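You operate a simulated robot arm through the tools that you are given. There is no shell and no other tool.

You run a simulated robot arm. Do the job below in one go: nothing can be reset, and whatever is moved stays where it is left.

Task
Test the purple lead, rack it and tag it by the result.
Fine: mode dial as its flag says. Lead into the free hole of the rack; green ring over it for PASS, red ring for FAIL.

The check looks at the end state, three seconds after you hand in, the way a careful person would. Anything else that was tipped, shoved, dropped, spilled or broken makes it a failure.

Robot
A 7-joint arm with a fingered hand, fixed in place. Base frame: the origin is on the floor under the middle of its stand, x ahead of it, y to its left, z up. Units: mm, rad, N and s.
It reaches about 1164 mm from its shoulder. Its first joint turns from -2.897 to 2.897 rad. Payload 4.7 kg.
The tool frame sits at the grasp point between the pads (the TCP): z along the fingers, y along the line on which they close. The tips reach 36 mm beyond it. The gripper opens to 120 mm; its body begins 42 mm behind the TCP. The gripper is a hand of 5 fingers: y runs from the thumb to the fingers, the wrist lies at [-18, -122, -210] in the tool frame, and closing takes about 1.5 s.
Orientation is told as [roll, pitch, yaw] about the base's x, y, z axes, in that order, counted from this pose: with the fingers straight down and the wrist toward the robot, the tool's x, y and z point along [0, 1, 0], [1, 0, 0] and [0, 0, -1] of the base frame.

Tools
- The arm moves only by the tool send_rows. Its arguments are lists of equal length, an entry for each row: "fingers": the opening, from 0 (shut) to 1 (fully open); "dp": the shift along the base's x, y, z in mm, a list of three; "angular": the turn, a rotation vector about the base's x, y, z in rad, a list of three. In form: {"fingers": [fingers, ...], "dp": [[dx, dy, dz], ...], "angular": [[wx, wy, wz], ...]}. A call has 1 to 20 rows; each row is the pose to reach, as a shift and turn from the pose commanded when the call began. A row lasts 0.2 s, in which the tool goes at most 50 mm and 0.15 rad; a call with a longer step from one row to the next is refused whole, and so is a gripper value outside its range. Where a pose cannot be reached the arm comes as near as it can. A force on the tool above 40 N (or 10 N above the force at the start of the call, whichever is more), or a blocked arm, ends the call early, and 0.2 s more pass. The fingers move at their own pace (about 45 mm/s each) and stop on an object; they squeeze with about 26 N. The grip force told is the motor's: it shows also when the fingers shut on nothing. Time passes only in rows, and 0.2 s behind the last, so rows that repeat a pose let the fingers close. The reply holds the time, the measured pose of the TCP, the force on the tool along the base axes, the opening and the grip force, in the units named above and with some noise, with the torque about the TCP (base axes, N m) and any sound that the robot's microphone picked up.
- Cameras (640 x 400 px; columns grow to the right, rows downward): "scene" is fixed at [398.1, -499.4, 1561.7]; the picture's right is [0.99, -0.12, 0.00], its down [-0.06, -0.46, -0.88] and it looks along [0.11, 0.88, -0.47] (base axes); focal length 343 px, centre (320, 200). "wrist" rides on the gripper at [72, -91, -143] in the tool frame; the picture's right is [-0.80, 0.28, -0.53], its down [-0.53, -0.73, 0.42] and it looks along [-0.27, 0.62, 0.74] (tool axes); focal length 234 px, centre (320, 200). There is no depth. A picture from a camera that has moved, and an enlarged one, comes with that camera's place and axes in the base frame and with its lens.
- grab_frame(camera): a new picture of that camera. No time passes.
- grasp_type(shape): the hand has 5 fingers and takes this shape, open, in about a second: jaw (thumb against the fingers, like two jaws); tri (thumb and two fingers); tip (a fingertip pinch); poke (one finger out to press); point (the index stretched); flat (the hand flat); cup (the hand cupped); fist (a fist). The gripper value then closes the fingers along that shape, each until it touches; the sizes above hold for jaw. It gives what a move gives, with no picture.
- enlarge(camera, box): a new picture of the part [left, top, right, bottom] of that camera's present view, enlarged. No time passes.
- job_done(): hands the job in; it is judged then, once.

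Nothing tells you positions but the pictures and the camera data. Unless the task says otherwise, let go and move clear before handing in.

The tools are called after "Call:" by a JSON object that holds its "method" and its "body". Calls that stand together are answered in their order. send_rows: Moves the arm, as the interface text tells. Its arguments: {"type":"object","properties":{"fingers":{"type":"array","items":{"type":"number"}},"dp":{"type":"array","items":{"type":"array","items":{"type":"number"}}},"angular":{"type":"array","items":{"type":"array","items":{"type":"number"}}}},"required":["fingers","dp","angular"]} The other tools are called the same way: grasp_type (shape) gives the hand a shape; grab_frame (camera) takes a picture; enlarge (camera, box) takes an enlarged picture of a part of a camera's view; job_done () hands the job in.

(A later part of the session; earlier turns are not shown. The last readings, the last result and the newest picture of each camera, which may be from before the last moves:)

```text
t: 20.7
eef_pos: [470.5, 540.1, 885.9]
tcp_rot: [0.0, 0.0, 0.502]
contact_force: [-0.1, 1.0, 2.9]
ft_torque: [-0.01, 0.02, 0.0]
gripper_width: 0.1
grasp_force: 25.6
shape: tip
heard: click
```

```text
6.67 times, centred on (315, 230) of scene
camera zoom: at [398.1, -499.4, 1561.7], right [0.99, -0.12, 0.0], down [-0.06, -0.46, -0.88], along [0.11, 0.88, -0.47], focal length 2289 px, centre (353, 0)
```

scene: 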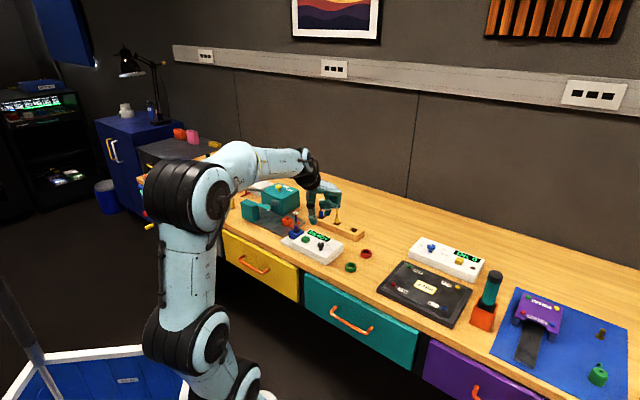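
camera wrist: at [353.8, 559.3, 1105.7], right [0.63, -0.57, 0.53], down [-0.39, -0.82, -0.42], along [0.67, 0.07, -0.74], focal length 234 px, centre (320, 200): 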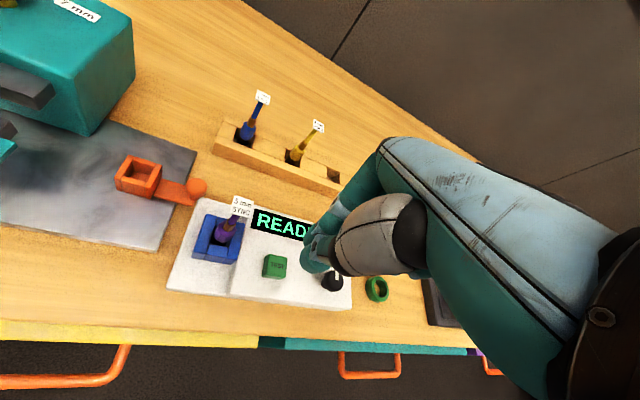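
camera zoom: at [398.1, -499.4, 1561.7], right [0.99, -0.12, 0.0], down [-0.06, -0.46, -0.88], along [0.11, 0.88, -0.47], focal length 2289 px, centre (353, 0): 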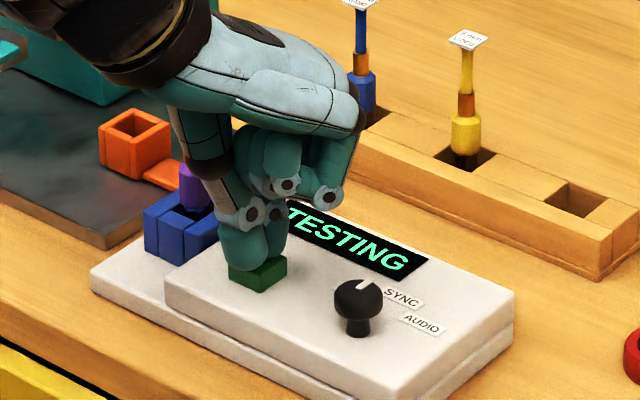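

A click was heard and the display shows TESTING. I rise off the button and wait for the result.

Call:
{"method": "send_rows", "body": {"fingers": [0, 0, 0, 0, 0, 0, 0], "dp": [[0, 0, 15], [0, 0, 45], [0, 0, 80], [0, 0, 120], [0, 0, 120], [0, 0, 120], [0, 0, 120]], "angular": [[0, 0, 0], [0, 0, 0], [0, 0, 0], [0, 0, 0], [0, 0, 0], [0, 0, 0], [0, 0, 0]]}}

Call:
{"method": "enlarge", "body": {"camera": "scene", "box": [280, 200, 350, 260]}}

Call:
{"method": "grab_frame", "body": {"camera": "wrist"}}

```text
t: 22.3
eef_pos: [470.5, 542.7, 1003.2]
tcp_rot: [0.001, -0.001, 0.498]
contact_force: [0.6, 0.4, 0.1]
ft_torque: [-0.04, -0.03, 0.03]
gripper_width: 0.0
grasp_force: 25.9
shape: tip
```

```text
6.67 times, centred on (315, 230) of scene
camera zoom: at [398.1, -499.4, 1561.7], right [0.99, -0.12, 0.0], down [-0.06, -0.46, -0.88], along [0.11, 0.88, -0.47], focal length 2289 px, centre (353, 0)
```

zoom: 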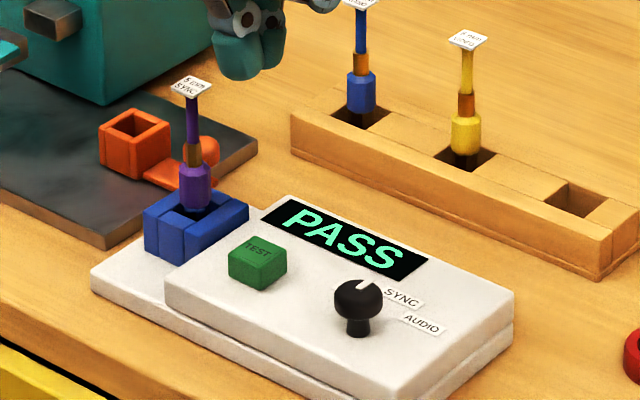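

```text
taken
camera wrist: at [356.2, 560.7, 1146.9], right [0.63, -0.57, 0.53], down [-0.39, -0.82, -0.42], along [0.67, 0.06, -0.74], focal length 234 px, centre (320, 200)
```

wrist: 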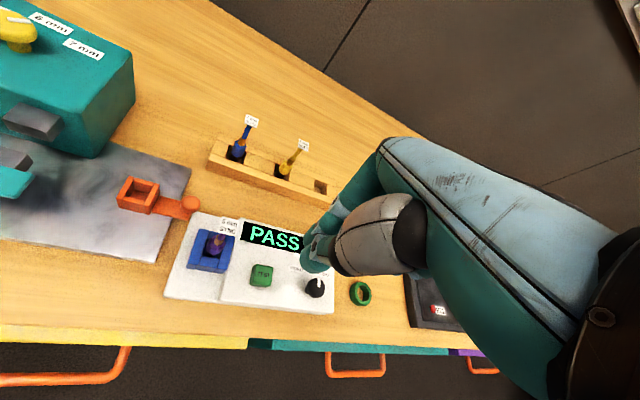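

The result is PASS with the dial on SYNC, so the green ring is the one to use. Next I hover over the lead at about (442, 602) with yaw 0.785 and the pinch open.

Call:
{"method": "send_rows", "body": {"fingers": [0.1, 0.2, 0.3, 0.4, 0.4], "dp": [[-8, 15, 5], [-16, 30, 5], [-24, 45, 5], [-31, 59, 5], [-31, 59, 5]], "angular": [[0, 0, 0.1], [0, 0, 0.2], [0, 0, 0.25], [0, 0, 0.285], [0, 0, 0.285]]}}

Call:
{"method": "enlarge", "body": {"camera": "scene", "box": [260, 160, 360, 250]}}

Call:
{"method": "grab_frame", "body": {"camera": "wrist"}}

Call:
{"method": "enlarge", "body": {"camera": "wrist", "box": [210, 170, 370, 310]}}

```text
t: 23.5
eef_pos: [438.3, 599.2, 1009.8]
tcp_rot: [0.0, 0.001, 0.787]
contact_force: [0.3, 0.1, 0.0]
ft_torque: [0.0, -0.02, -0.02]
gripper_width: 47.5
grasp_force: 0.1
shape: tip
```

```text
4.44 times, centred on (310, 205) of scene
camera zoom: at [398.1, -499.4, 1561.7], right [0.99, -0.12, 0.0], down [-0.06, -0.46, -0.88], along [0.11, 0.88, -0.47], focal length 1526 px, centre (364, 178)
```

zoom: 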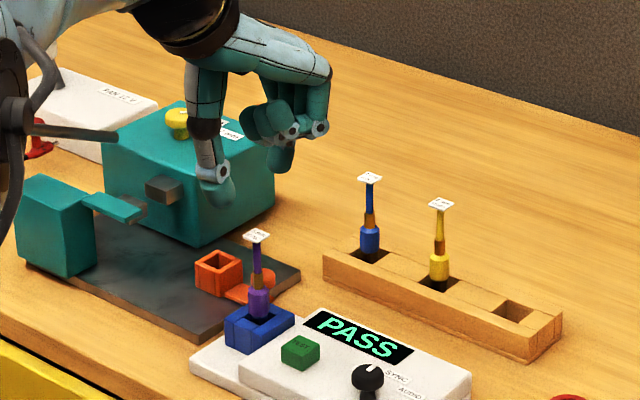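

```text
taken
camera wrist: at [323.5, 585.4, 1152.1], right [0.77, -0.37, 0.53], down [-0.14, -0.89, -0.42], along [0.63, 0.25, -0.74], focal length 234 px, centre (320, 200)
```

wrist: 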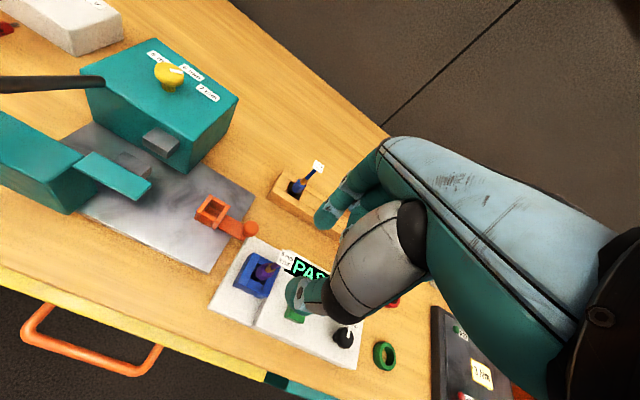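

```text
2.86 times, centred on (290, 240) of wrist
camera zoom: at [323.5, 585.4, 1152.1], right [0.77, -0.37, 0.53], down [-0.14, -0.89, -0.42], along [0.63, 0.25, -0.74], focal length 669 px, centre (406, 86)
```

zoom: 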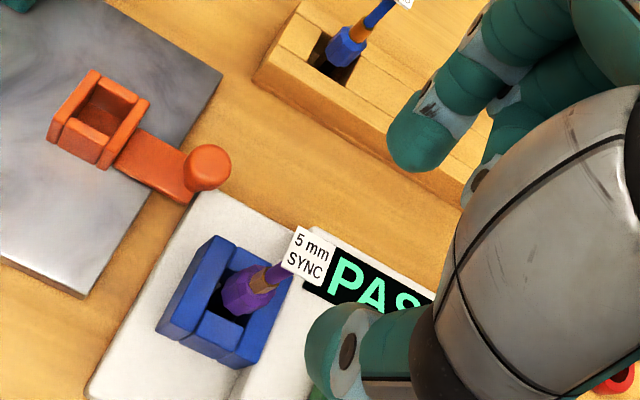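

The lead sits at about (0, 5) mm in the tool's plane, where the pinch meets. I lower halfway with the flag between the fingers and look.

Call:
{"method": "send_rows", "body": {"fingers": [0.4, 0.4, 0.4, 0.4], "dp": [[-1, 1, -25], [-1, 1, -50], [-1, 1, -65], [-1, 1, -65]], "angular": [[0, 0, 0], [0, 0, 0], [0, 0, 0], [0, 0, 0]]}}

Call:
{"method": "enlarge", "body": {"camera": "scene", "box": [275, 180, 335, 250]}}

Call:
{"method": "enlarge", "body": {"camera": "wrist", "box": [230, 170, 370, 290]}}

```text
t: 24.5
eef_pos: [438.6, 599.9, 944.2]
tcp_rot: [-0.001, -0.002, 0.786]
contact_force: [0.6, 0.1, -0.5]
ft_torque: [0.04, -0.01, 0.0]
gripper_width: 47.8
grasp_force: 0.0
shape: tip
```

```text
5.71 times, centred on (305, 215) of scene
camera zoom: at [398.1, -499.4, 1561.7], right [0.99, -0.12, 0.0], down [-0.06, -0.46, -0.88], along [0.11, 0.88, -0.47], focal length 1962 px, centre (406, 114)
```

zoom: 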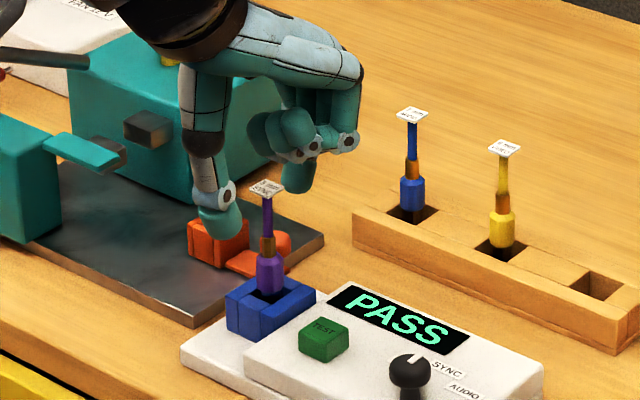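

```text
3.33 times, centred on (300, 230) of wrist
camera zoom: at [322.6, 587.4, 1088.0], right [0.77, -0.37, 0.53], down [-0.14, -0.89, -0.42], along [0.63, 0.25, -0.74], focal length 781 px, centre (387, 100)
```

zoom: 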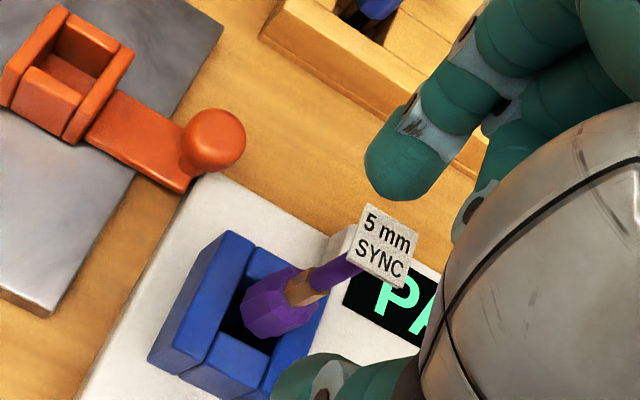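

Clear so far. I lower another 25 mm and check the flag against the fingers and palm.

Call:
{"method": "send_rows", "body": {"fingers": [0.4, 0.4, 0.4], "dp": [[0, 0, -12], [0, 0, -28], [0, 0, -28]], "angular": [[0, 0, 0], [0, 0, 0], [0, 0, 0]]}}

Call:
{"method": "enlarge", "body": {"camera": "scene", "box": [275, 190, 335, 240]}}

Call:
{"method": "enlarge", "body": {"camera": "wrist", "box": [250, 170, 390, 290]}}

```text
t: 25.3
eef_pos: [439.0, 599.9, 917.2]
tcp_rot: [-0.001, 0.001, 0.785]
contact_force: [1.1, 0.4, 1.7]
ft_torque: [0.05, -0.01, 0.01]
gripper_width: 47.5
grasp_force: 0.1
shape: tip
```

```text
8.00 times, centred on (305, 215) of scene
camera zoom: at [398.1, -499.4, 1561.7], right [0.99, -0.12, 0.0], down [-0.06, -0.46, -0.88], along [0.11, 0.88, -0.47], focal length 2747 px, centre (440, 80)
```

zoom: 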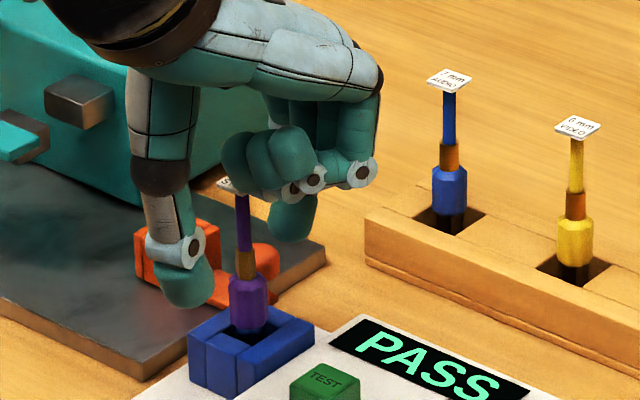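

```text
3.33 times, centred on (320, 230) of wrist
camera zoom: at [323.1, 587.0, 1060.2], right [0.77, -0.37, 0.52], down [-0.14, -0.89, -0.42], along [0.63, 0.25, -0.74], focal length 781 px, centre (320, 100)
```

zoom: 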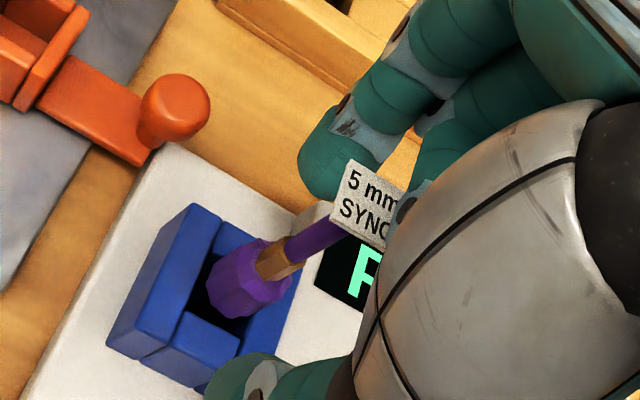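

Call:
{"method": "enlarge", "body": {"camera": "wrist", "box": [310, 180, 360, 225]}}

Call:
{"method": "enlarge", "body": {"camera": "scene", "box": [290, 195, 325, 220]}}

```text
8.89 times, centred on (335, 202) of wrist
camera zoom: at [323.1, 587.0, 1060.2], right [0.77, -0.37, 0.52], down [-0.14, -0.89, -0.42], along [0.63, 0.25, -0.74], focal length 2082 px, centre (187, 178)
```

zoom: 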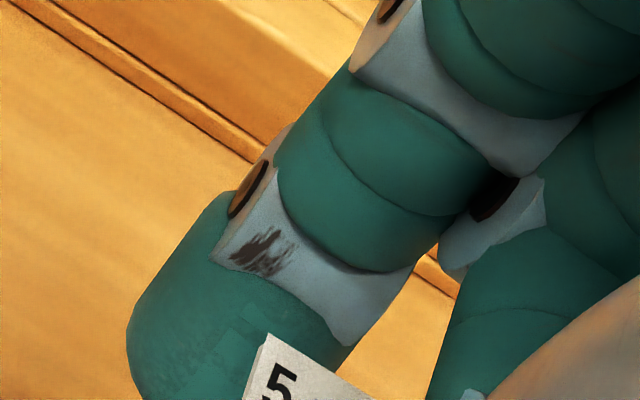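

```text
16.00 times, centred on (308, 208) of scene
camera zoom: at [398.1, -499.4, 1561.7], right [0.99, -0.12, 0.0], down [-0.06, -0.46, -0.88], along [0.11, 0.88, -0.47], focal length 5494 px, centre (520, 80)
```

zoom: 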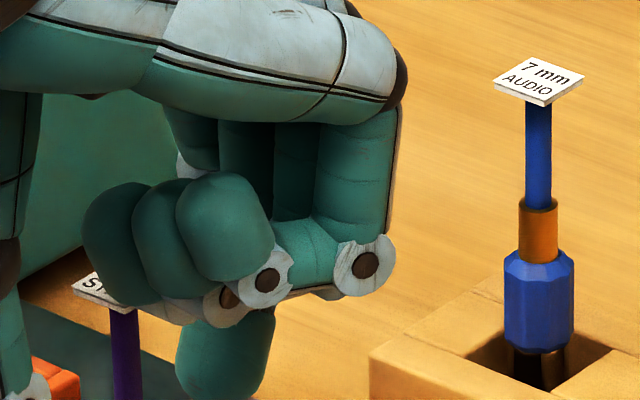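

Call:
{"method": "enlarge", "body": {"camera": "wrist", "box": [315, 210, 365, 245]}}

```text
11.43 times, centred on (340, 228) of wrist
camera zoom: at [323.1, 587.0, 1060.2], right [0.77, -0.37, 0.52], down [-0.14, -0.89, -0.42], along [0.63, 0.25, -0.74], focal length 2676 px, centre (91, -114)
```

zoom: 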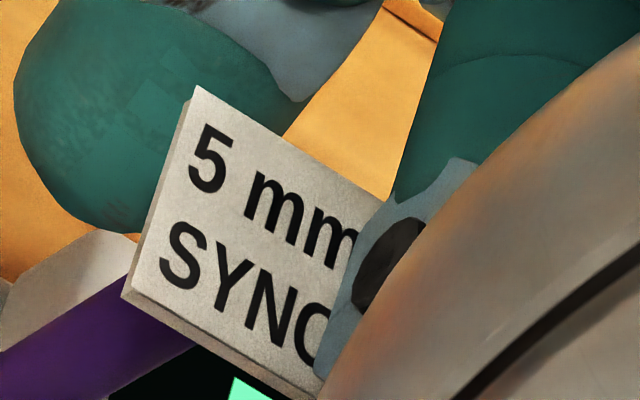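

A curled finger's joint sits over the flag's edge, so going lower straight would press on it. I go back up, tilt the hand about its closing line so the curled fingers swing away from the lead, and shift to keep the pinch on the lead's axis.

Call:
{"method": "send_rows", "body": {"fingers": [0.4, 0.4, 0.4, 0.4, 0.4, 0.4], "dp": [[0, 0, 20], [0, 0, 45], [0, 0, 68], [3, -3, 68], [6.4, -6.4, 68], [6.4, -6.4, 68]], "angular": [[0, 0, 0], [0, 0, 0], [0, 0, 0], [0.1, 0.1, 0], [0.2, 0.2, 0], [0.247, 0.247, 0]]}}

Call:
{"method": "enlarge", "body": {"camera": "scene", "box": [275, 180, 335, 240]}}

Call:
{"method": "grab_frame", "body": {"camera": "wrist"}}

Call:
{"method": "enlarge", "body": {"camera": "wrist", "box": [250, 170, 390, 290]}}

```text
t: 26.7
eef_pos: [445.6, 593.5, 984.3]
tcp_rot: [0.351, -0.002, 0.785]
contact_force: [0.4, 0.4, 0.2]
ft_torque: [-0.05, -0.03, 0.02]
gripper_width: 47.6
grasp_force: 0.1
shape: tip
```

```text
6.67 times, centred on (305, 210) of scene
camera zoom: at [398.1, -499.4, 1561.7], right [0.99, -0.12, 0.0], down [-0.06, -0.46, -0.88], along [0.11, 0.88, -0.47], focal length 2289 px, centre (420, 133)
```

zoom: 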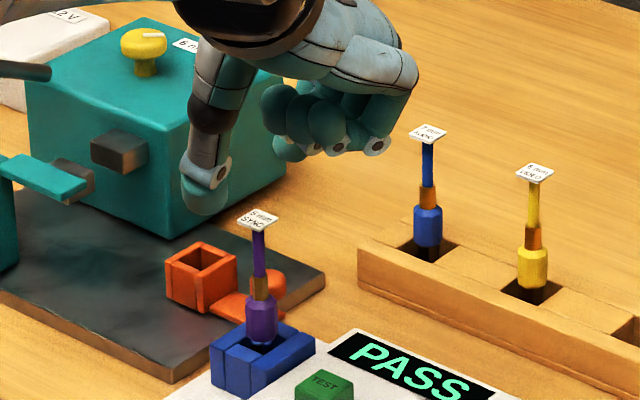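

```text
taken
camera wrist: at [367.6, 542.5, 1144.1], right [0.86, -0.46, 0.22], down [-0.27, -0.77, -0.58], along [0.44, 0.44, -0.78], focal length 234 px, centre (320, 200)
```

wrist: 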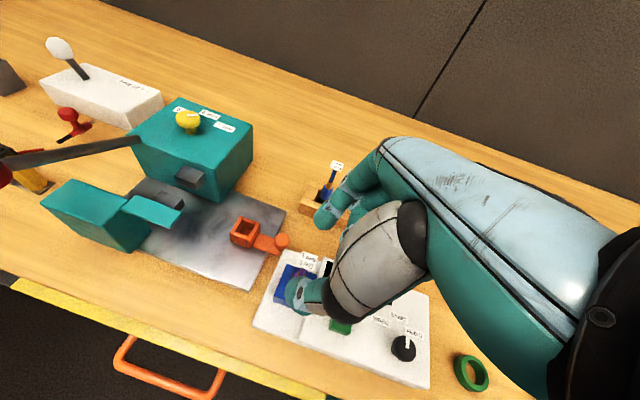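

```text
3.33 times, centred on (320, 230) of wrist
camera zoom: at [367.6, 542.5, 1144.1], right [0.86, -0.46, 0.22], down [-0.27, -0.77, -0.58], along [0.44, 0.44, -0.78], focal length 781 px, centre (320, 100)
```

zoom: 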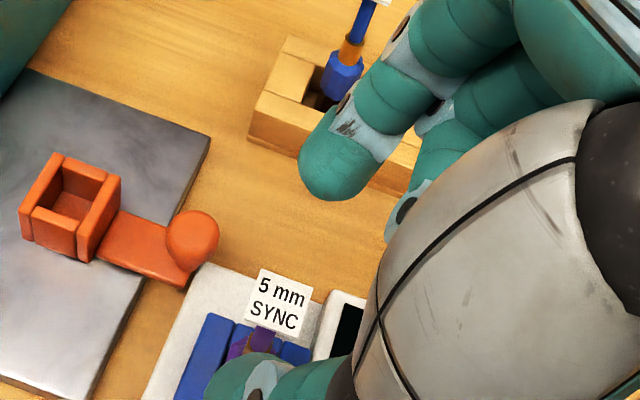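

The lead is still on the pinch axis and the curled fingers are now well away to the side. I lower in two stages, checking in between.

Call:
{"method": "send_rows", "body": {"fingers": [0.4, 0.4, 0.4, 0.4], "dp": [[0, 0, -25], [0, 0, -50], [0, 0, -65], [0, 0, -65]], "angular": [[0, 0, 0], [0, 0, 0], [0, 0, 0], [0, 0, 0]]}}

Call:
{"method": "enlarge", "body": {"camera": "scene", "box": [285, 190, 335, 230]}}

Call:
{"method": "enlarge", "body": {"camera": "wrist", "box": [280, 180, 370, 270]}}

```text
t: 27.7
eef_pos: [445.1, 593.7, 918.2]
tcp_rot: [0.35, 0.001, 0.785]
contact_force: [0.4, 0.7, 0.6]
ft_torque: [0.02, -0.04, -0.01]
gripper_width: 47.8
grasp_force: 0.0
shape: tip
```

```text
10.00 times, centred on (310, 210) of scene
camera zoom: at [398.1, -499.4, 1561.7], right [0.99, -0.12, 0.0], down [-0.06, -0.46, -0.88], along [0.11, 0.88, -0.47], focal length 3434 px, centre (420, 100)
```

zoom: 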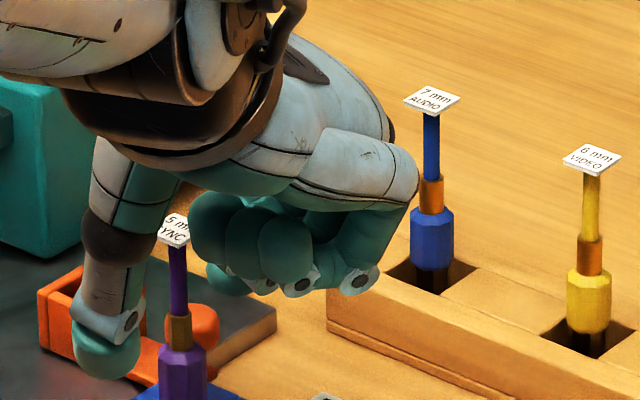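

```text
4.44 times, centred on (325, 225) of wrist
camera zoom: at [368.0, 542.4, 1078.2], right [0.86, -0.46, 0.22], down [-0.27, -0.77, -0.58], along [0.44, 0.44, -0.78], focal length 1041 px, centre (298, 89)
```

zoom: 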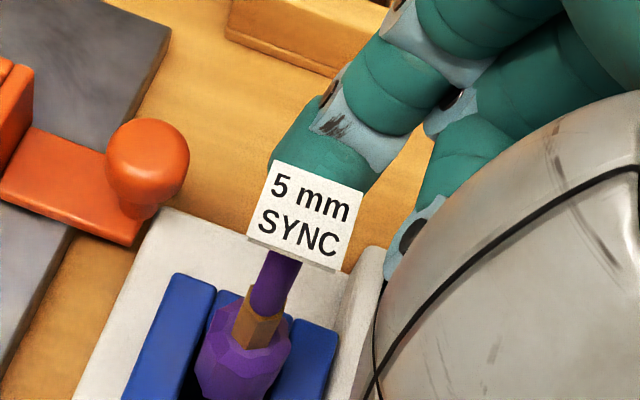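

The flag is free of the hand now. I lower the last 25 mm to bring the pinch onto the top of the purple body.

Call:
{"method": "send_rows", "body": {"fingers": [0.4, 0.4, 0.4], "dp": [[0, 0, -14], [0, 0, -25], [0, 0, -25]], "angular": [[0, 0, 0], [0, 0, 0], [0, 0, 0]]}}

Call:
{"method": "enlarge", "body": {"camera": "scene", "box": [285, 195, 335, 245]}}

Call:
{"method": "enlarge", "body": {"camera": "wrist", "box": [280, 180, 370, 270]}}

```text
t: 28.5
eef_pos: [444.4, 593.2, 893.8]
tcp_rot: [0.35, 0.0, 0.785]
contact_force: [1.2, -0.8, 0.5]
ft_torque: [0.0, -0.01, -0.02]
gripper_width: 47.6
grasp_force: 0.1
shape: tip
```

```text
8.00 times, centred on (310, 220) of scene
camera zoom: at [398.1, -499.4, 1561.7], right [0.99, -0.12, 0.0], down [-0.06, -0.46, -0.88], along [0.11, 0.88, -0.47], focal length 2747 px, centre (400, 40)
```

zoom: 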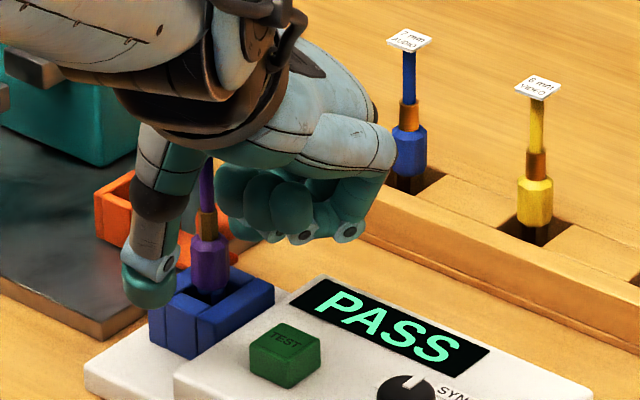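

```text
4.44 times, centred on (325, 225) of wrist
camera zoom: at [367.0, 542.1, 1053.6], right [0.86, -0.46, 0.22], down [-0.27, -0.77, -0.58], along [0.44, 0.44, -0.78], focal length 1041 px, centre (298, 89)
```

zoom: 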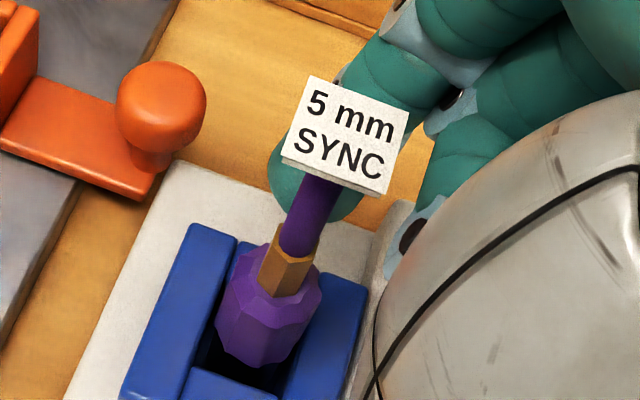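

The pinch brackets the purple body at its upper half. I close.

Call:
{"method": "send_rows", "body": {"fingers": [0.32, 0.25, 0.18, 0.12, 0.06, 0.0, 0.0, 0.0], "dp": [[0, 0, 0], [0, 0, 0], [0, 0, 0], [0, 0, 0], [0, 0, 0], [0, 0, 0], [0, 0, 0], [0, 0, 0]], "angular": [[0, 0, 0], [0, 0, 0], [0, 0, 0], [0, 0, 0], [0, 0, 0], [0, 0, 0], [0, 0, 0], [0, 0, 0]]}}

Call:
{"method": "enlarge", "body": {"camera": "scene", "box": [285, 195, 335, 245]}}

Call:
{"method": "enlarge", "body": {"camera": "wrist", "box": [280, 180, 370, 270]}}

```text
t: 30.3
eef_pos: [444.9, 593.9, 893.6]
tcp_rot: [0.348, 0.001, 0.785]
contact_force: [1.1, 1.9, 0.0]
ft_torque: [0.03, -0.09, -0.05]
gripper_width: 13.1
grasp_force: 25.8
shape: tip
```

```text
8.00 times, centred on (310, 220) of scene
camera zoom: at [398.1, -499.4, 1561.7], right [0.99, -0.12, 0.0], down [-0.06, -0.46, -0.88], along [0.11, 0.88, -0.47], focal length 2747 px, centre (400, 40)
```

zoom: 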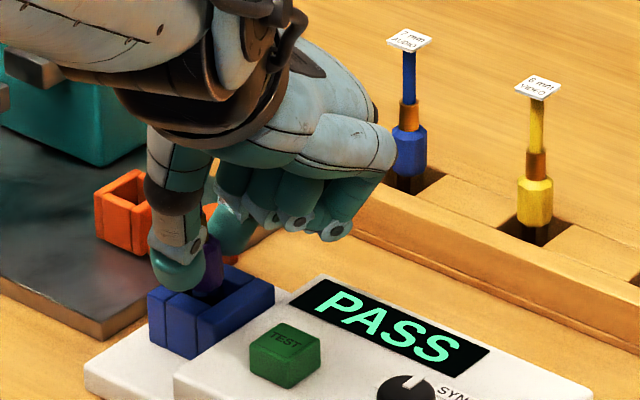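

```text
4.44 times, centred on (325, 225) of wrist
camera zoom: at [367.1, 542.2, 1053.6], right [0.86, -0.46, 0.22], down [-0.27, -0.77, -0.58], along [0.44, 0.44, -0.78], focal length 1041 px, centre (298, 89)
```

zoom: 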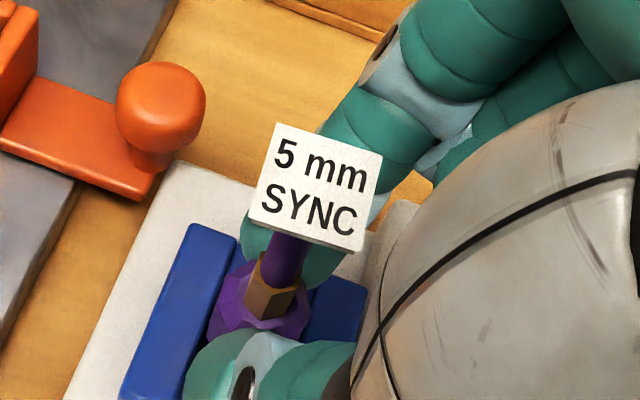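

The lead was nudged about 8° toward the thumb as the fingers closed, so the pinch closes a few mm nearer the thumb than I assumed. I reopen, look, and regrip more centrally.

Call:
{"method": "send_rows", "body": {"fingers": [0.2, 0.4, 0.4, 0.4], "dp": [[0, 0, 0], [0, 0, 0], [0, 0, 0], [0, 0, 0]], "angular": [[0, 0, 0], [0, 0, 0], [0, 0, 0], [0, 0, 0]]}}

Call:
{"method": "enlarge", "body": {"camera": "wrist", "box": [270, 180, 370, 280]}}

Call:
{"method": "enlarge", "body": {"camera": "scene", "box": [285, 195, 335, 245]}}

```text
t: 31.3
eef_pos: [444.4, 593.1, 893.4]
tcp_rot: [0.349, 0.0, 0.786]
contact_force: [0.6, 0.1, 0.1]
ft_torque: [0.02, 0.01, -0.03]
gripper_width: 47.6
grasp_force: 0.1
shape: tip
```

```text
4.00 times, centred on (320, 230) of wrist
camera zoom: at [367.0, 542.1, 1053.7], right [0.86, -0.46, 0.22], down [-0.27, -0.77, -0.58], along [0.44, 0.44, -0.78], focal length 937 px, centre (320, 80)
```

zoom: 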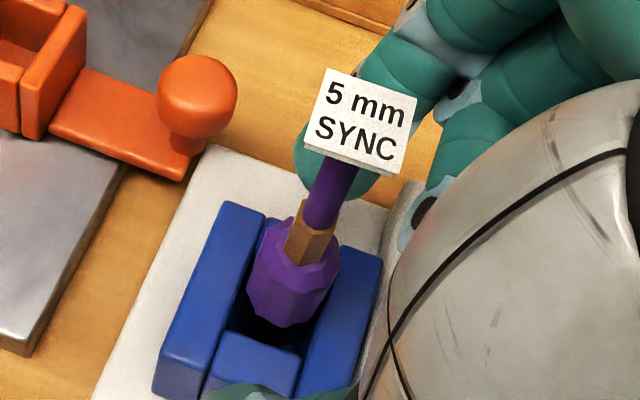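

```text
8.00 times, centred on (310, 220) of scene
camera zoom: at [398.1, -499.4, 1561.7], right [0.99, -0.12, 0.0], down [-0.06, -0.46, -0.88], along [0.11, 0.88, -0.47], focal length 2747 px, centre (400, 40)
```

zoom: 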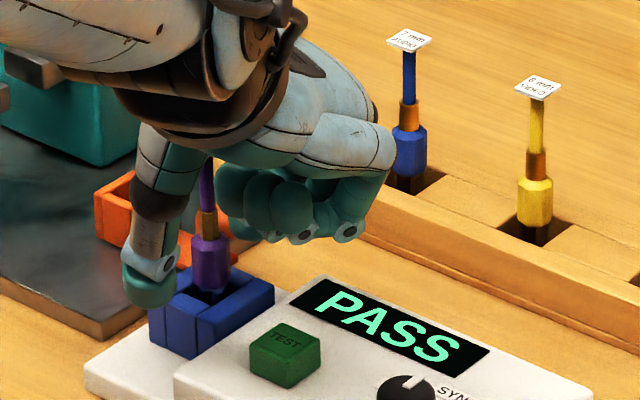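

The lead stood itself upright again at about (442, 604). I shift 4 mm toward the finger side and close again.

Call:
{"method": "send_rows", "body": {"fingers": [0.4, 0.32, 0.25, 0.18, 0.12, 0.06, 0.0, 0.0, 0.0], "dp": [[2.8, 2.8, 0], [2.8, 2.8, 0], [2.8, 2.8, 0], [2.8, 2.8, 0], [2.8, 2.8, 0], [2.8, 2.8, 0], [2.8, 2.8, 0], [2.8, 2.8, 0], [2.8, 2.8, 0]], "angular": [[0, 0, 0], [0, 0, 0], [0, 0, 0], [0, 0, 0], [0, 0, 0], [0, 0, 0], [0, 0, 0], [0, 0, 0], [0, 0, 0]]}}

Call:
{"method": "enlarge", "body": {"camera": "wrist", "box": [270, 180, 370, 280]}}

Call:
{"method": "enlarge", "body": {"camera": "scene", "box": [285, 195, 335, 245]}}

```text
t: 33.3
eef_pos: [447.5, 596.6, 894.0]
tcp_rot: [0.349, -0.001, 0.787]
contact_force: [0.5, 0.2, 0.3]
ft_torque: [0.0, -0.02, 0.01]
gripper_width: 12.4
grasp_force: 25.9
shape: tip
```

```text
4.00 times, centred on (320, 230) of wrist
camera zoom: at [370.2, 545.1, 1053.5], right [0.86, -0.46, 0.22], down [-0.27, -0.77, -0.58], along [0.44, 0.44, -0.78], focal length 937 px, centre (320, 80)
```

zoom: 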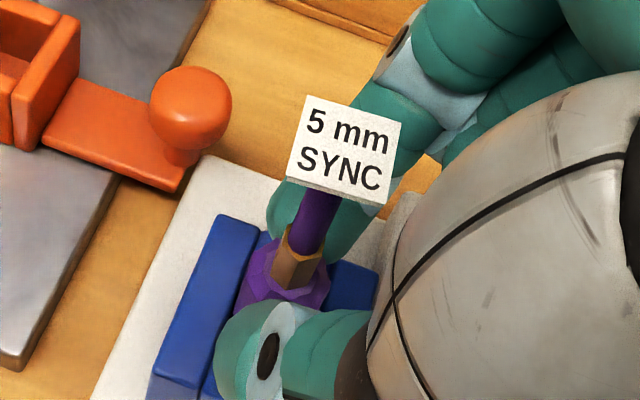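

```text
8.00 times, centred on (310, 220) of scene
camera zoom: at [398.1, -499.4, 1561.7], right [0.99, -0.12, 0.0], down [-0.06, -0.46, -0.88], along [0.11, 0.88, -0.47], focal length 2747 px, centre (400, 40)
```

zoom: 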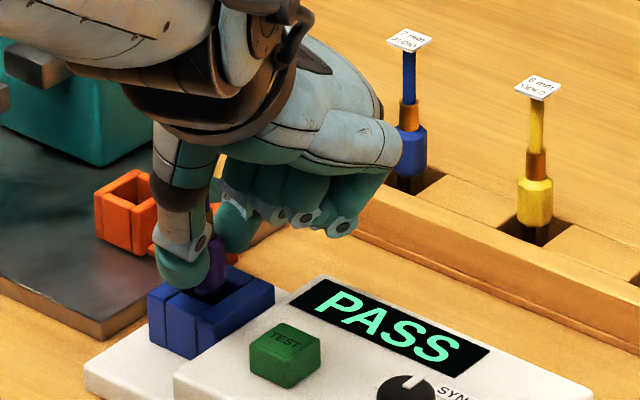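

The lead is upright in the grip with almost no side force. I lift it straight up slowly.

Call:
{"method": "send_rows", "body": {"fingers": [0, 0, 0, 0, 0, 0, 0], "dp": [[0, 0, 6], [0, 0, 14], [0, 0, 24], [0, 0, 36], [0, 0, 50], [0, 0, 66], [0, 0, 80]], "angular": [[0, 0, 0], [0, 0, 0], [0, 0, 0], [0, 0, 0], [0, 0, 0], [0, 0, 0], [0, 0, 0]]}}

Call:
{"method": "enlarge", "body": {"camera": "wrist", "box": [250, 180, 370, 290]}}

Call:
{"method": "enlarge", "body": {"camera": "scene", "box": [280, 170, 340, 240]}}

```text
t: 34.9
eef_pos: [447.6, 599.0, 974.6]
tcp_rot: [0.35, 0.0, 0.786]
contact_force: [0.4, -0.2, -0.2]
ft_torque: [-0.01, -0.01, 0.01]
gripper_width: 12.5
grasp_force: 26.4
shape: tip
```

```text
3.64 times, centred on (310, 235) of wrist
camera zoom: at [370.6, 546.6, 1134.0], right [0.86, -0.46, 0.22], down [-0.27, -0.77, -0.58], along [0.44, 0.44, -0.78], focal length 852 px, centre (356, 73)
```

zoom: 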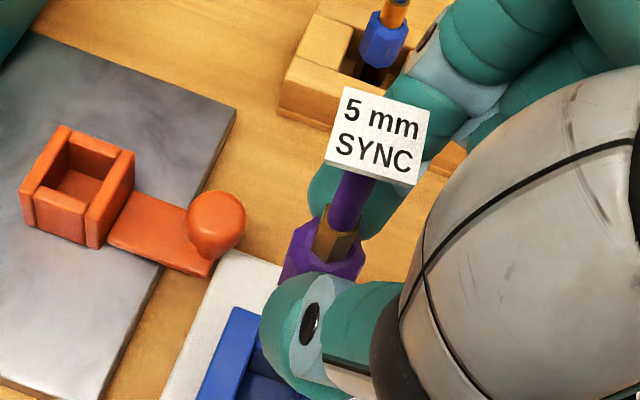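

```text
5.71 times, centred on (310, 205) of scene
camera zoom: at [398.1, -499.4, 1561.7], right [0.99, -0.12, 0.0], down [-0.06, -0.46, -0.88], along [0.11, 0.88, -0.47], focal length 1962 px, centre (377, 171)
```

zoom: 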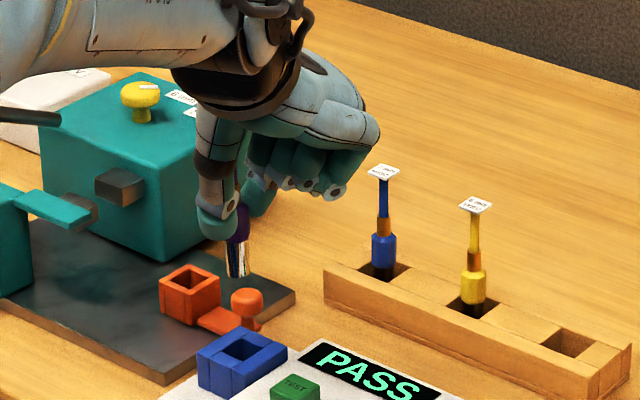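

The lead is out of the socket. I zoom in on its lower end to see its length and tilt.

Call:
{"method": "enlarge", "body": {"camera": "scene", "box": [295, 200, 325, 225]}}

Call:
{"method": "enlarge", "body": {"camera": "scene", "box": [340, 190, 380, 245]}}

```text
16.00 times, centred on (310, 212) of scene
camera zoom: at [398.1, -499.4, 1561.7], right [0.99, -0.12, 0.0], down [-0.06, -0.46, -0.88], along [0.11, 0.88, -0.47], focal length 5494 px, centre (480, 0)
```

zoom: 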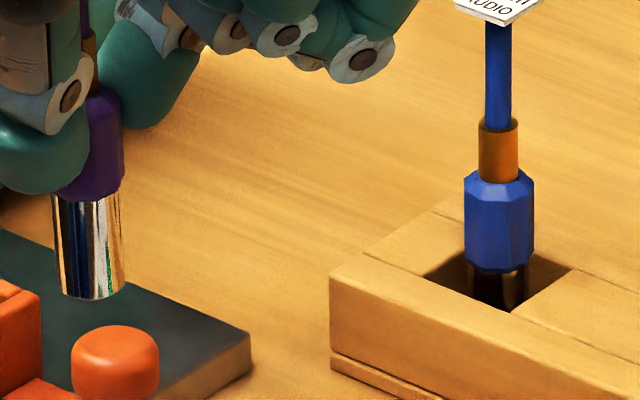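

```text
7.27 times, centred on (360, 218) of scene
camera zoom: at [398.1, -499.4, 1561.7], right [0.99, -0.12, 0.0], down [-0.06, -0.46, -0.88], along [0.11, 0.88, -0.47], focal length 2497 px, centre (29, 73)
```

zoom: 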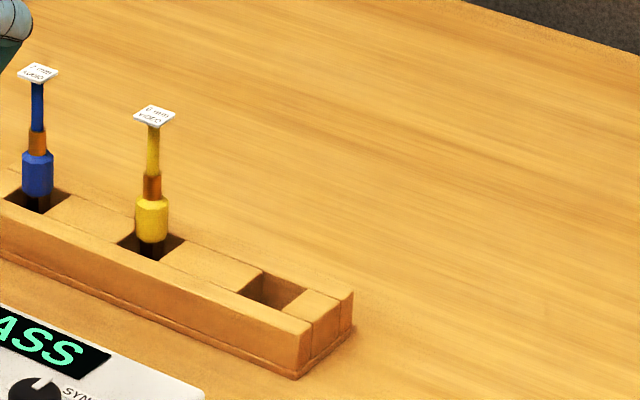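

The lead hangs straight with a chrome plug about 25 mm long, its end about 72 mm below the TCP. I carry it over to the free hole near (664, 607), keeping above the other leads, and stop above the hole to check.

Call:
{"method": "send_rows", "body": {"fingers": [0, 0, 0, 0, 0, 0, 0, 0, 0, 0], "dp": [[5, 0, 10], [20, 0, 20], [50, 1, 20], [82, 2, 20], [114, 2, 20], [146, 3, 20], [178, 3, 20], [208, 4, 20], [222, 4, 20], [222, 4, 20]], "angular": [[0, 0, 0], [0, 0, 0], [0, 0, 0], [0, 0, 0], [0, 0, 0], [0, 0, 0], [0, 0, 0], [0, 0, 0], [0, 0, 0], [0, 0, 0]]}}

Call:
{"method": "grab_frame", "body": {"camera": "wrist"}}

Call:
{"method": "enlarge", "body": {"camera": "scene", "box": [320, 170, 400, 250]}}

Call:
{"method": "grab_frame", "body": {"camera": "scene"}}

```text
t: 37.1
eef_pos: [669.0, 599.6, 993.3]
tcp_rot: [0.349, 0.001, 0.785]
contact_force: [-0.5, -0.4, 0.3]
ft_torque: [-0.01, -0.01, 0.0]
gripper_width: 12.4
grasp_force: 25.9
shape: tip
```

```text
taken
camera wrist: at [592.0, 549.7, 1153.9], right [0.86, -0.46, 0.22], down [-0.27, -0.77, -0.58], along [0.44, 0.44, -0.78], focal length 234 px, centre (320, 200)
```

wrist: 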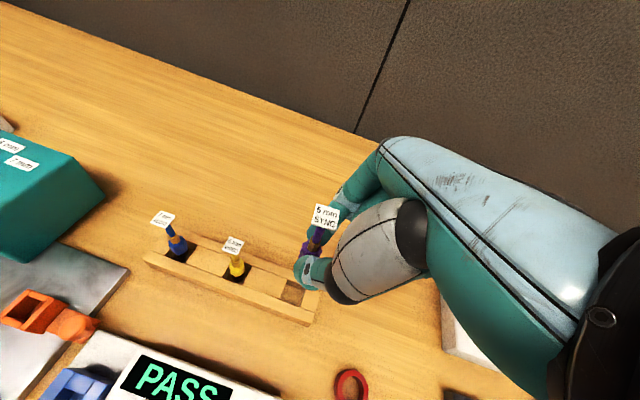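

```text
5.00 times, centred on (360, 210) of scene
camera zoom: at [398.1, -499.4, 1561.7], right [0.99, -0.12, 0.0], down [-0.06, -0.46, -0.88], along [0.11, 0.88, -0.47], focal length 1717 px, centre (120, 150)
```

zoom: 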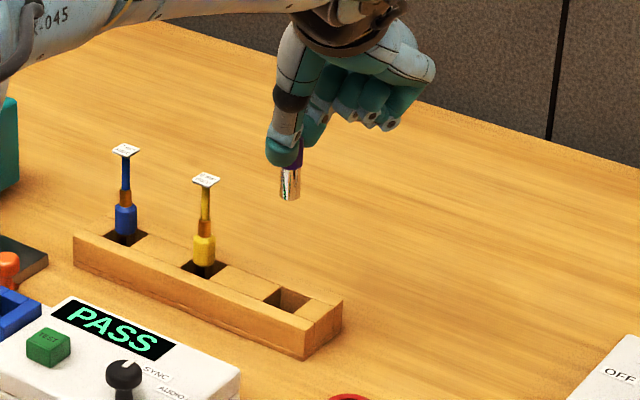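

```text
taken
```

scene: 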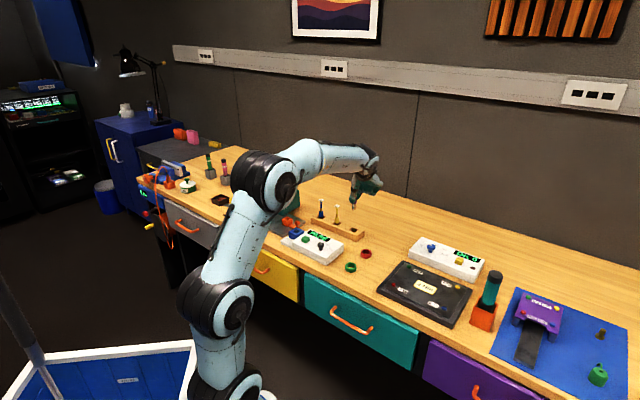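

Call:
{"method": "enlarge", "body": {"camera": "wrist", "box": [250, 190, 350, 320]}}

Call:
{"method": "enlarge", "body": {"camera": "wrist", "box": [200, 240, 330, 330]}}

Call:
{"method": "enlarge", "body": {"camera": "scene", "box": [350, 205, 390, 245]}}

```text
3.08 times, centred on (300, 255) of wrist
camera zoom: at [592.0, 549.7, 1153.9], right [0.86, -0.46, 0.22], down [-0.27, -0.77, -0.58], along [0.44, 0.44, -0.78], focal length 720 px, centre (382, 31)
```

zoom: 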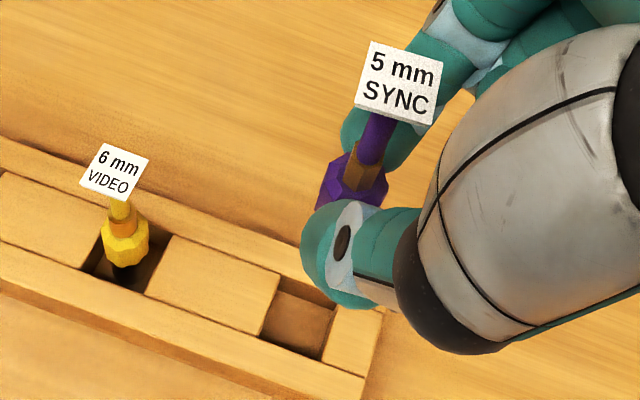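

```text
4.44 times, centred on (265, 285) of wrist
camera zoom: at [592.0, 549.7, 1153.9], right [0.86, -0.46, 0.22], down [-0.27, -0.77, -0.58], along [0.44, 0.44, -0.78], focal length 1041 px, centre (564, -178)
```

zoom: 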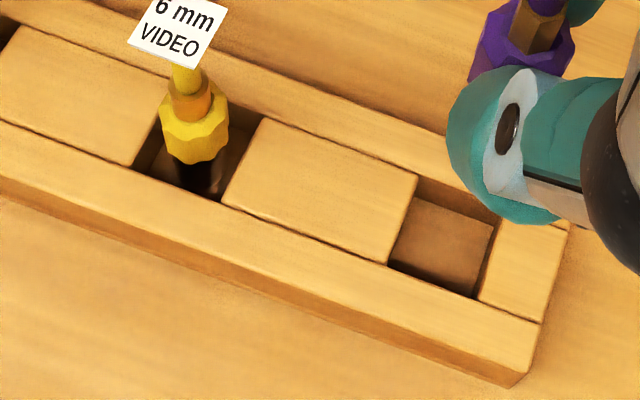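

```text
10.00 times, centred on (370, 225) of scene
camera zoom: at [398.1, -499.4, 1561.7], right [0.99, -0.12, 0.0], down [-0.06, -0.46, -0.88], along [0.11, 0.88, -0.47], focal length 3434 px, centre (-180, -50)
```

zoom: 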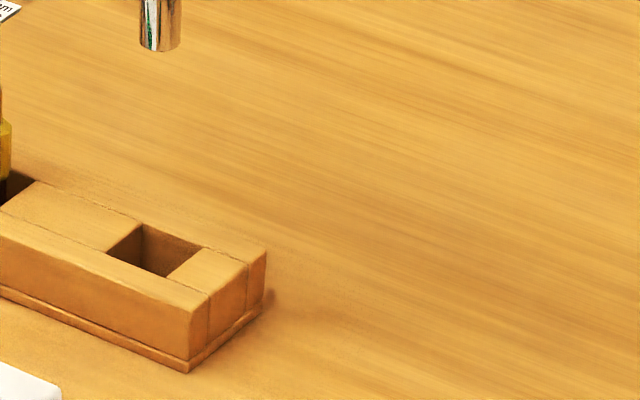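

Call:
{"method": "enlarge", "body": {"camera": "wrist", "box": [295, 195, 345, 260]}}

Call:
{"method": "enlarge", "body": {"camera": "wrist", "box": [210, 225, 260, 290]}}

Call:
{"method": "enlarge", "body": {"camera": "scene", "box": [335, 180, 385, 220]}}

```text
6.15 times, centred on (320, 228) of wrist
camera zoom: at [592.0, 549.7, 1153.9], right [0.86, -0.46, 0.22], down [-0.27, -0.77, -0.58], along [0.44, 0.44, -0.78], focal length 1441 px, centre (320, 31)
```

zoom: 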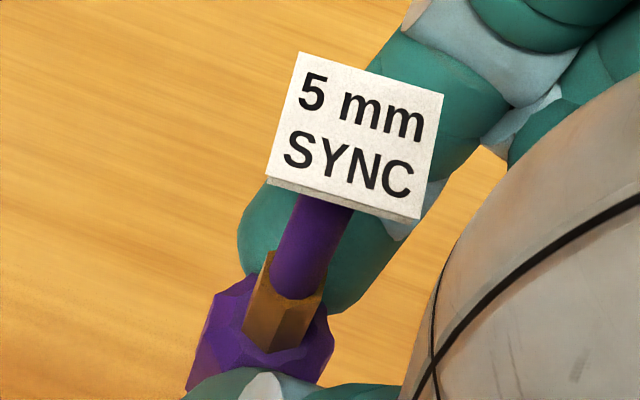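

```text
6.15 times, centred on (235, 258) of wrist
camera zoom: at [592.0, 549.7, 1153.9], right [0.86, -0.46, 0.22], down [-0.27, -0.77, -0.58], along [0.44, 0.44, -0.78], focal length 1441 px, centre (843, -154)
```

zoom: 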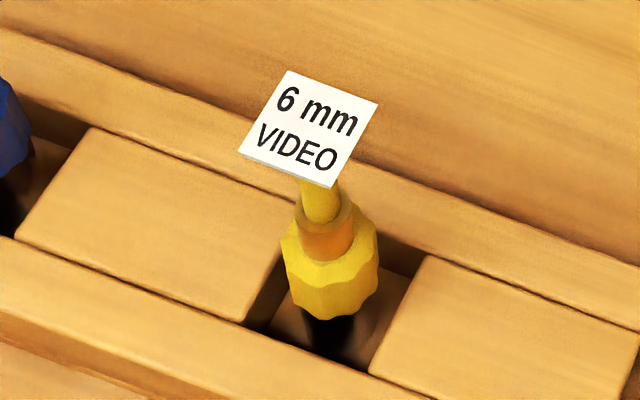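

```text
10.00 times, centred on (360, 200) of scene
camera zoom: at [398.1, -499.4, 1561.7], right [0.99, -0.12, 0.0], down [-0.06, -0.46, -0.88], along [0.11, 0.88, -0.47], focal length 3434 px, centre (-80, 200)
```

zoom: 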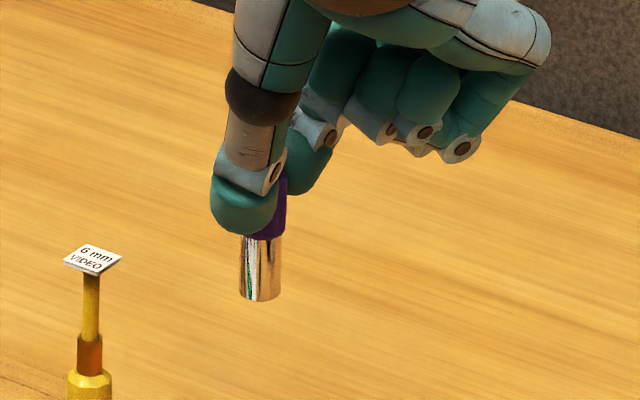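

The flag is level and the plug end is at about (663, 604.5); the 27 mm hole is centred at about (664.5, 607). I shift 2 mm and lower to just above the rack.

Call:
{"method": "send_rows", "body": {"fingers": [0, 0, 0, 0, 0], "dp": [[2, 2, -15], [2, 2, -35], [2, 2, -55], [2, 2, -70], [2, 2, -70]], "angular": [[0, 0, 0], [0, 0, 0], [0, 0, 0], [0, 0, 0], [0, 0, 0]]}}

Call:
{"method": "enlarge", "body": {"camera": "scene", "box": [345, 195, 395, 245]}}

Call:
{"method": "enlarge", "body": {"camera": "wrist", "box": [250, 190, 350, 290]}}

```text
t: 38.3
eef_pos: [672.7, 601.9, 924.9]
tcp_rot: [0.349, -0.001, 0.786]
contact_force: [-0.2, -0.6, -0.4]
ft_torque: [0.0, -0.02, 0.02]
gripper_width: 12.6
grasp_force: 26.0
shape: tip
```

```text
8.00 times, centred on (370, 220) of scene
camera zoom: at [398.1, -499.4, 1561.7], right [0.99, -0.12, 0.0], down [-0.06, -0.46, -0.88], along [0.11, 0.88, -0.47], focal length 2747 px, centre (-80, 40)
```

zoom: 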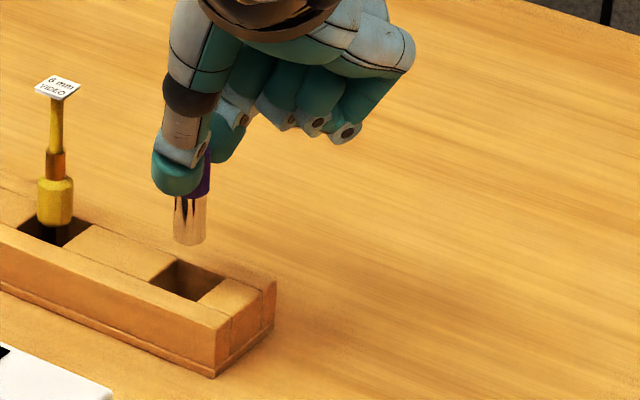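

```text
4.00 times, centred on (300, 240) of wrist
camera zoom: at [594.5, 550.9, 1084.1], right [0.86, -0.46, 0.22], down [-0.27, -0.77, -0.58], along [0.44, 0.44, -0.78], focal length 937 px, centre (400, 40)
```

zoom: 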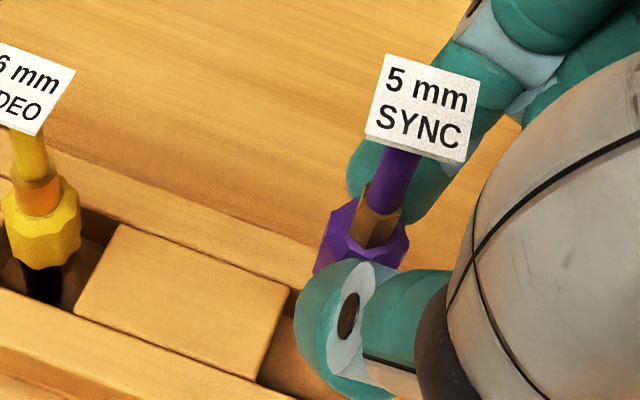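

The plug end lines up with the hole in the scene view. I lower into the hole, stopping a few mm short of the expected floor.

Call:
{"method": "send_rows", "body": {"fingers": [0, 0, 0, 0, 0, 0], "dp": [[0, 0, -8], [0, 0, -16], [0, 0, -24], [0, 0, -31], [0, 0, -37], [0, 0, -39]], "angular": [[0, 0, 0], [0, 0, 0], [0, 0, 0], [0, 0, 0], [0, 0, 0], [0, 0, 0]]}}

Call:
{"method": "enlarge", "body": {"camera": "scene", "box": [345, 195, 395, 245]}}

Call:
{"method": "enlarge", "body": {"camera": "wrist", "box": [250, 190, 350, 290]}}

```text
t: 39.7
eef_pos: [671.1, 601.7, 886.2]
tcp_rot: [0.35, 0.001, 0.785]
contact_force: [-0.3, 0.3, -0.2]
ft_torque: [-0.04, 0.0, -0.02]
gripper_width: 12.6
grasp_force: 26.1
shape: tip
```

```text
8.00 times, centred on (370, 220) of scene
camera zoom: at [398.1, -499.4, 1561.7], right [0.99, -0.12, 0.0], down [-0.06, -0.46, -0.88], along [0.11, 0.88, -0.47], focal length 2747 px, centre (-80, 40)
```

zoom: 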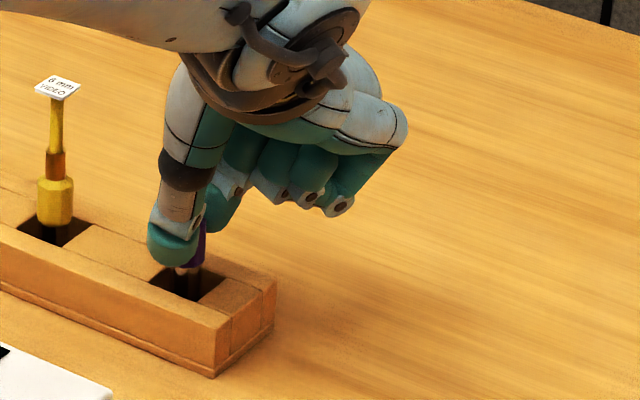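

```text
4.00 times, centred on (300, 240) of wrist
camera zoom: at [594.1, 550.8, 1044.8], right [0.86, -0.46, 0.22], down [-0.27, -0.77, -0.58], along [0.44, 0.44, -0.78], focal length 937 px, centre (400, 40)
```

zoom: 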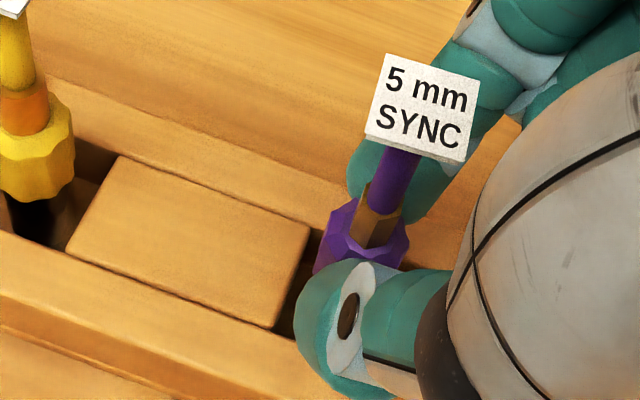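

The plug is inside the hole with no contact yet. I lower in 2 mm steps until it seats.

Call:
{"method": "send_rows", "body": {"fingers": [0, 0, 0, 0], "dp": [[0, 0, -2], [0, 0, -4], [0, 0, -5], [0, 0, -5]], "angular": [[0, 0, 0], [0, 0, 0], [0, 0, 0], [0, 0, 0]]}}

```text
t: 40.7
eef_pos: [670.9, 602.9, 879.8]
tcp_rot: [0.348, -0.001, 0.785]
contact_force: [-0.2, -0.2, -0.3]
ft_torque: [0.02, 0.01, 0.01]
gripper_width: 12.3
grasp_force: 26.5
shape: tip
```

Call:
{"method": "send_rows", "body": {"fingers": [0, 0, 0, 0], "dp": [[0, 0, -1], [0, 0, -2], [0, 0, -3], [0, 0, -3]], "angular": [[0, 0, 0], [0, 0, 0], [0, 0, 0], [0, 0, 0]]}}

Call:
{"method": "enlarge", "body": {"camera": "scene", "box": [345, 195, 395, 245]}}

Call:
{"method": "enlarge", "body": {"camera": "wrist", "box": [250, 190, 350, 290]}}

```text
t: 41.7
eef_pos: [671.7, 602.0, 880.5]
tcp_rot: [0.349, 0.0, 0.786]
contact_force: [1.0, 0.7, 7.7]
ft_torque: [0.05, 0.06, -0.02]
gripper_width: 12.8
grasp_force: 26.2
shape: tip
```

```text
8.00 times, centred on (370, 220) of scene
camera zoom: at [398.1, -499.4, 1561.7], right [0.99, -0.12, 0.0], down [-0.06, -0.46, -0.88], along [0.11, 0.88, -0.47], focal length 2747 px, centre (-80, 40)
```

zoom: 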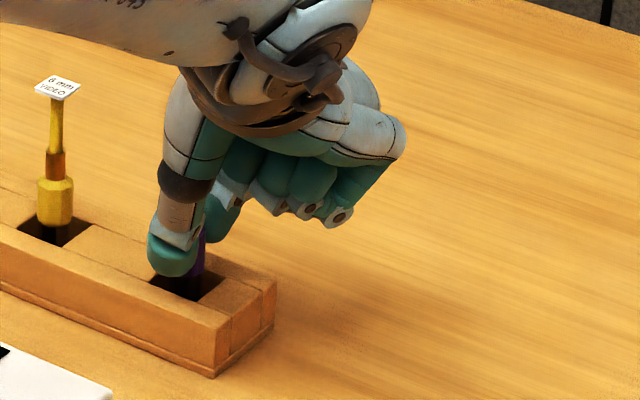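

```text
4.00 times, centred on (300, 240) of wrist
camera zoom: at [594.0, 551.1, 1038.3], right [0.86, -0.46, 0.22], down [-0.27, -0.77, -0.58], along [0.44, 0.44, -0.78], focal length 937 px, centre (400, 40)
```

zoom: 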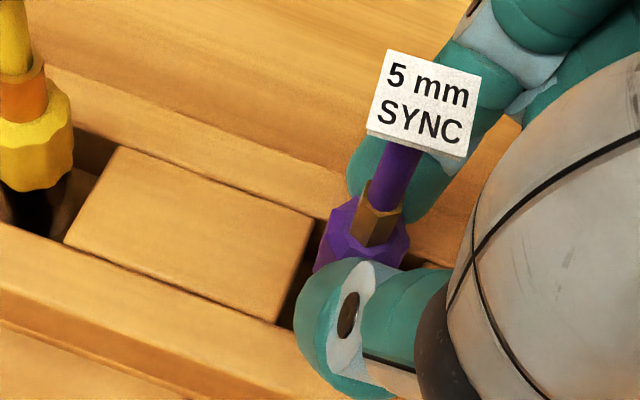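

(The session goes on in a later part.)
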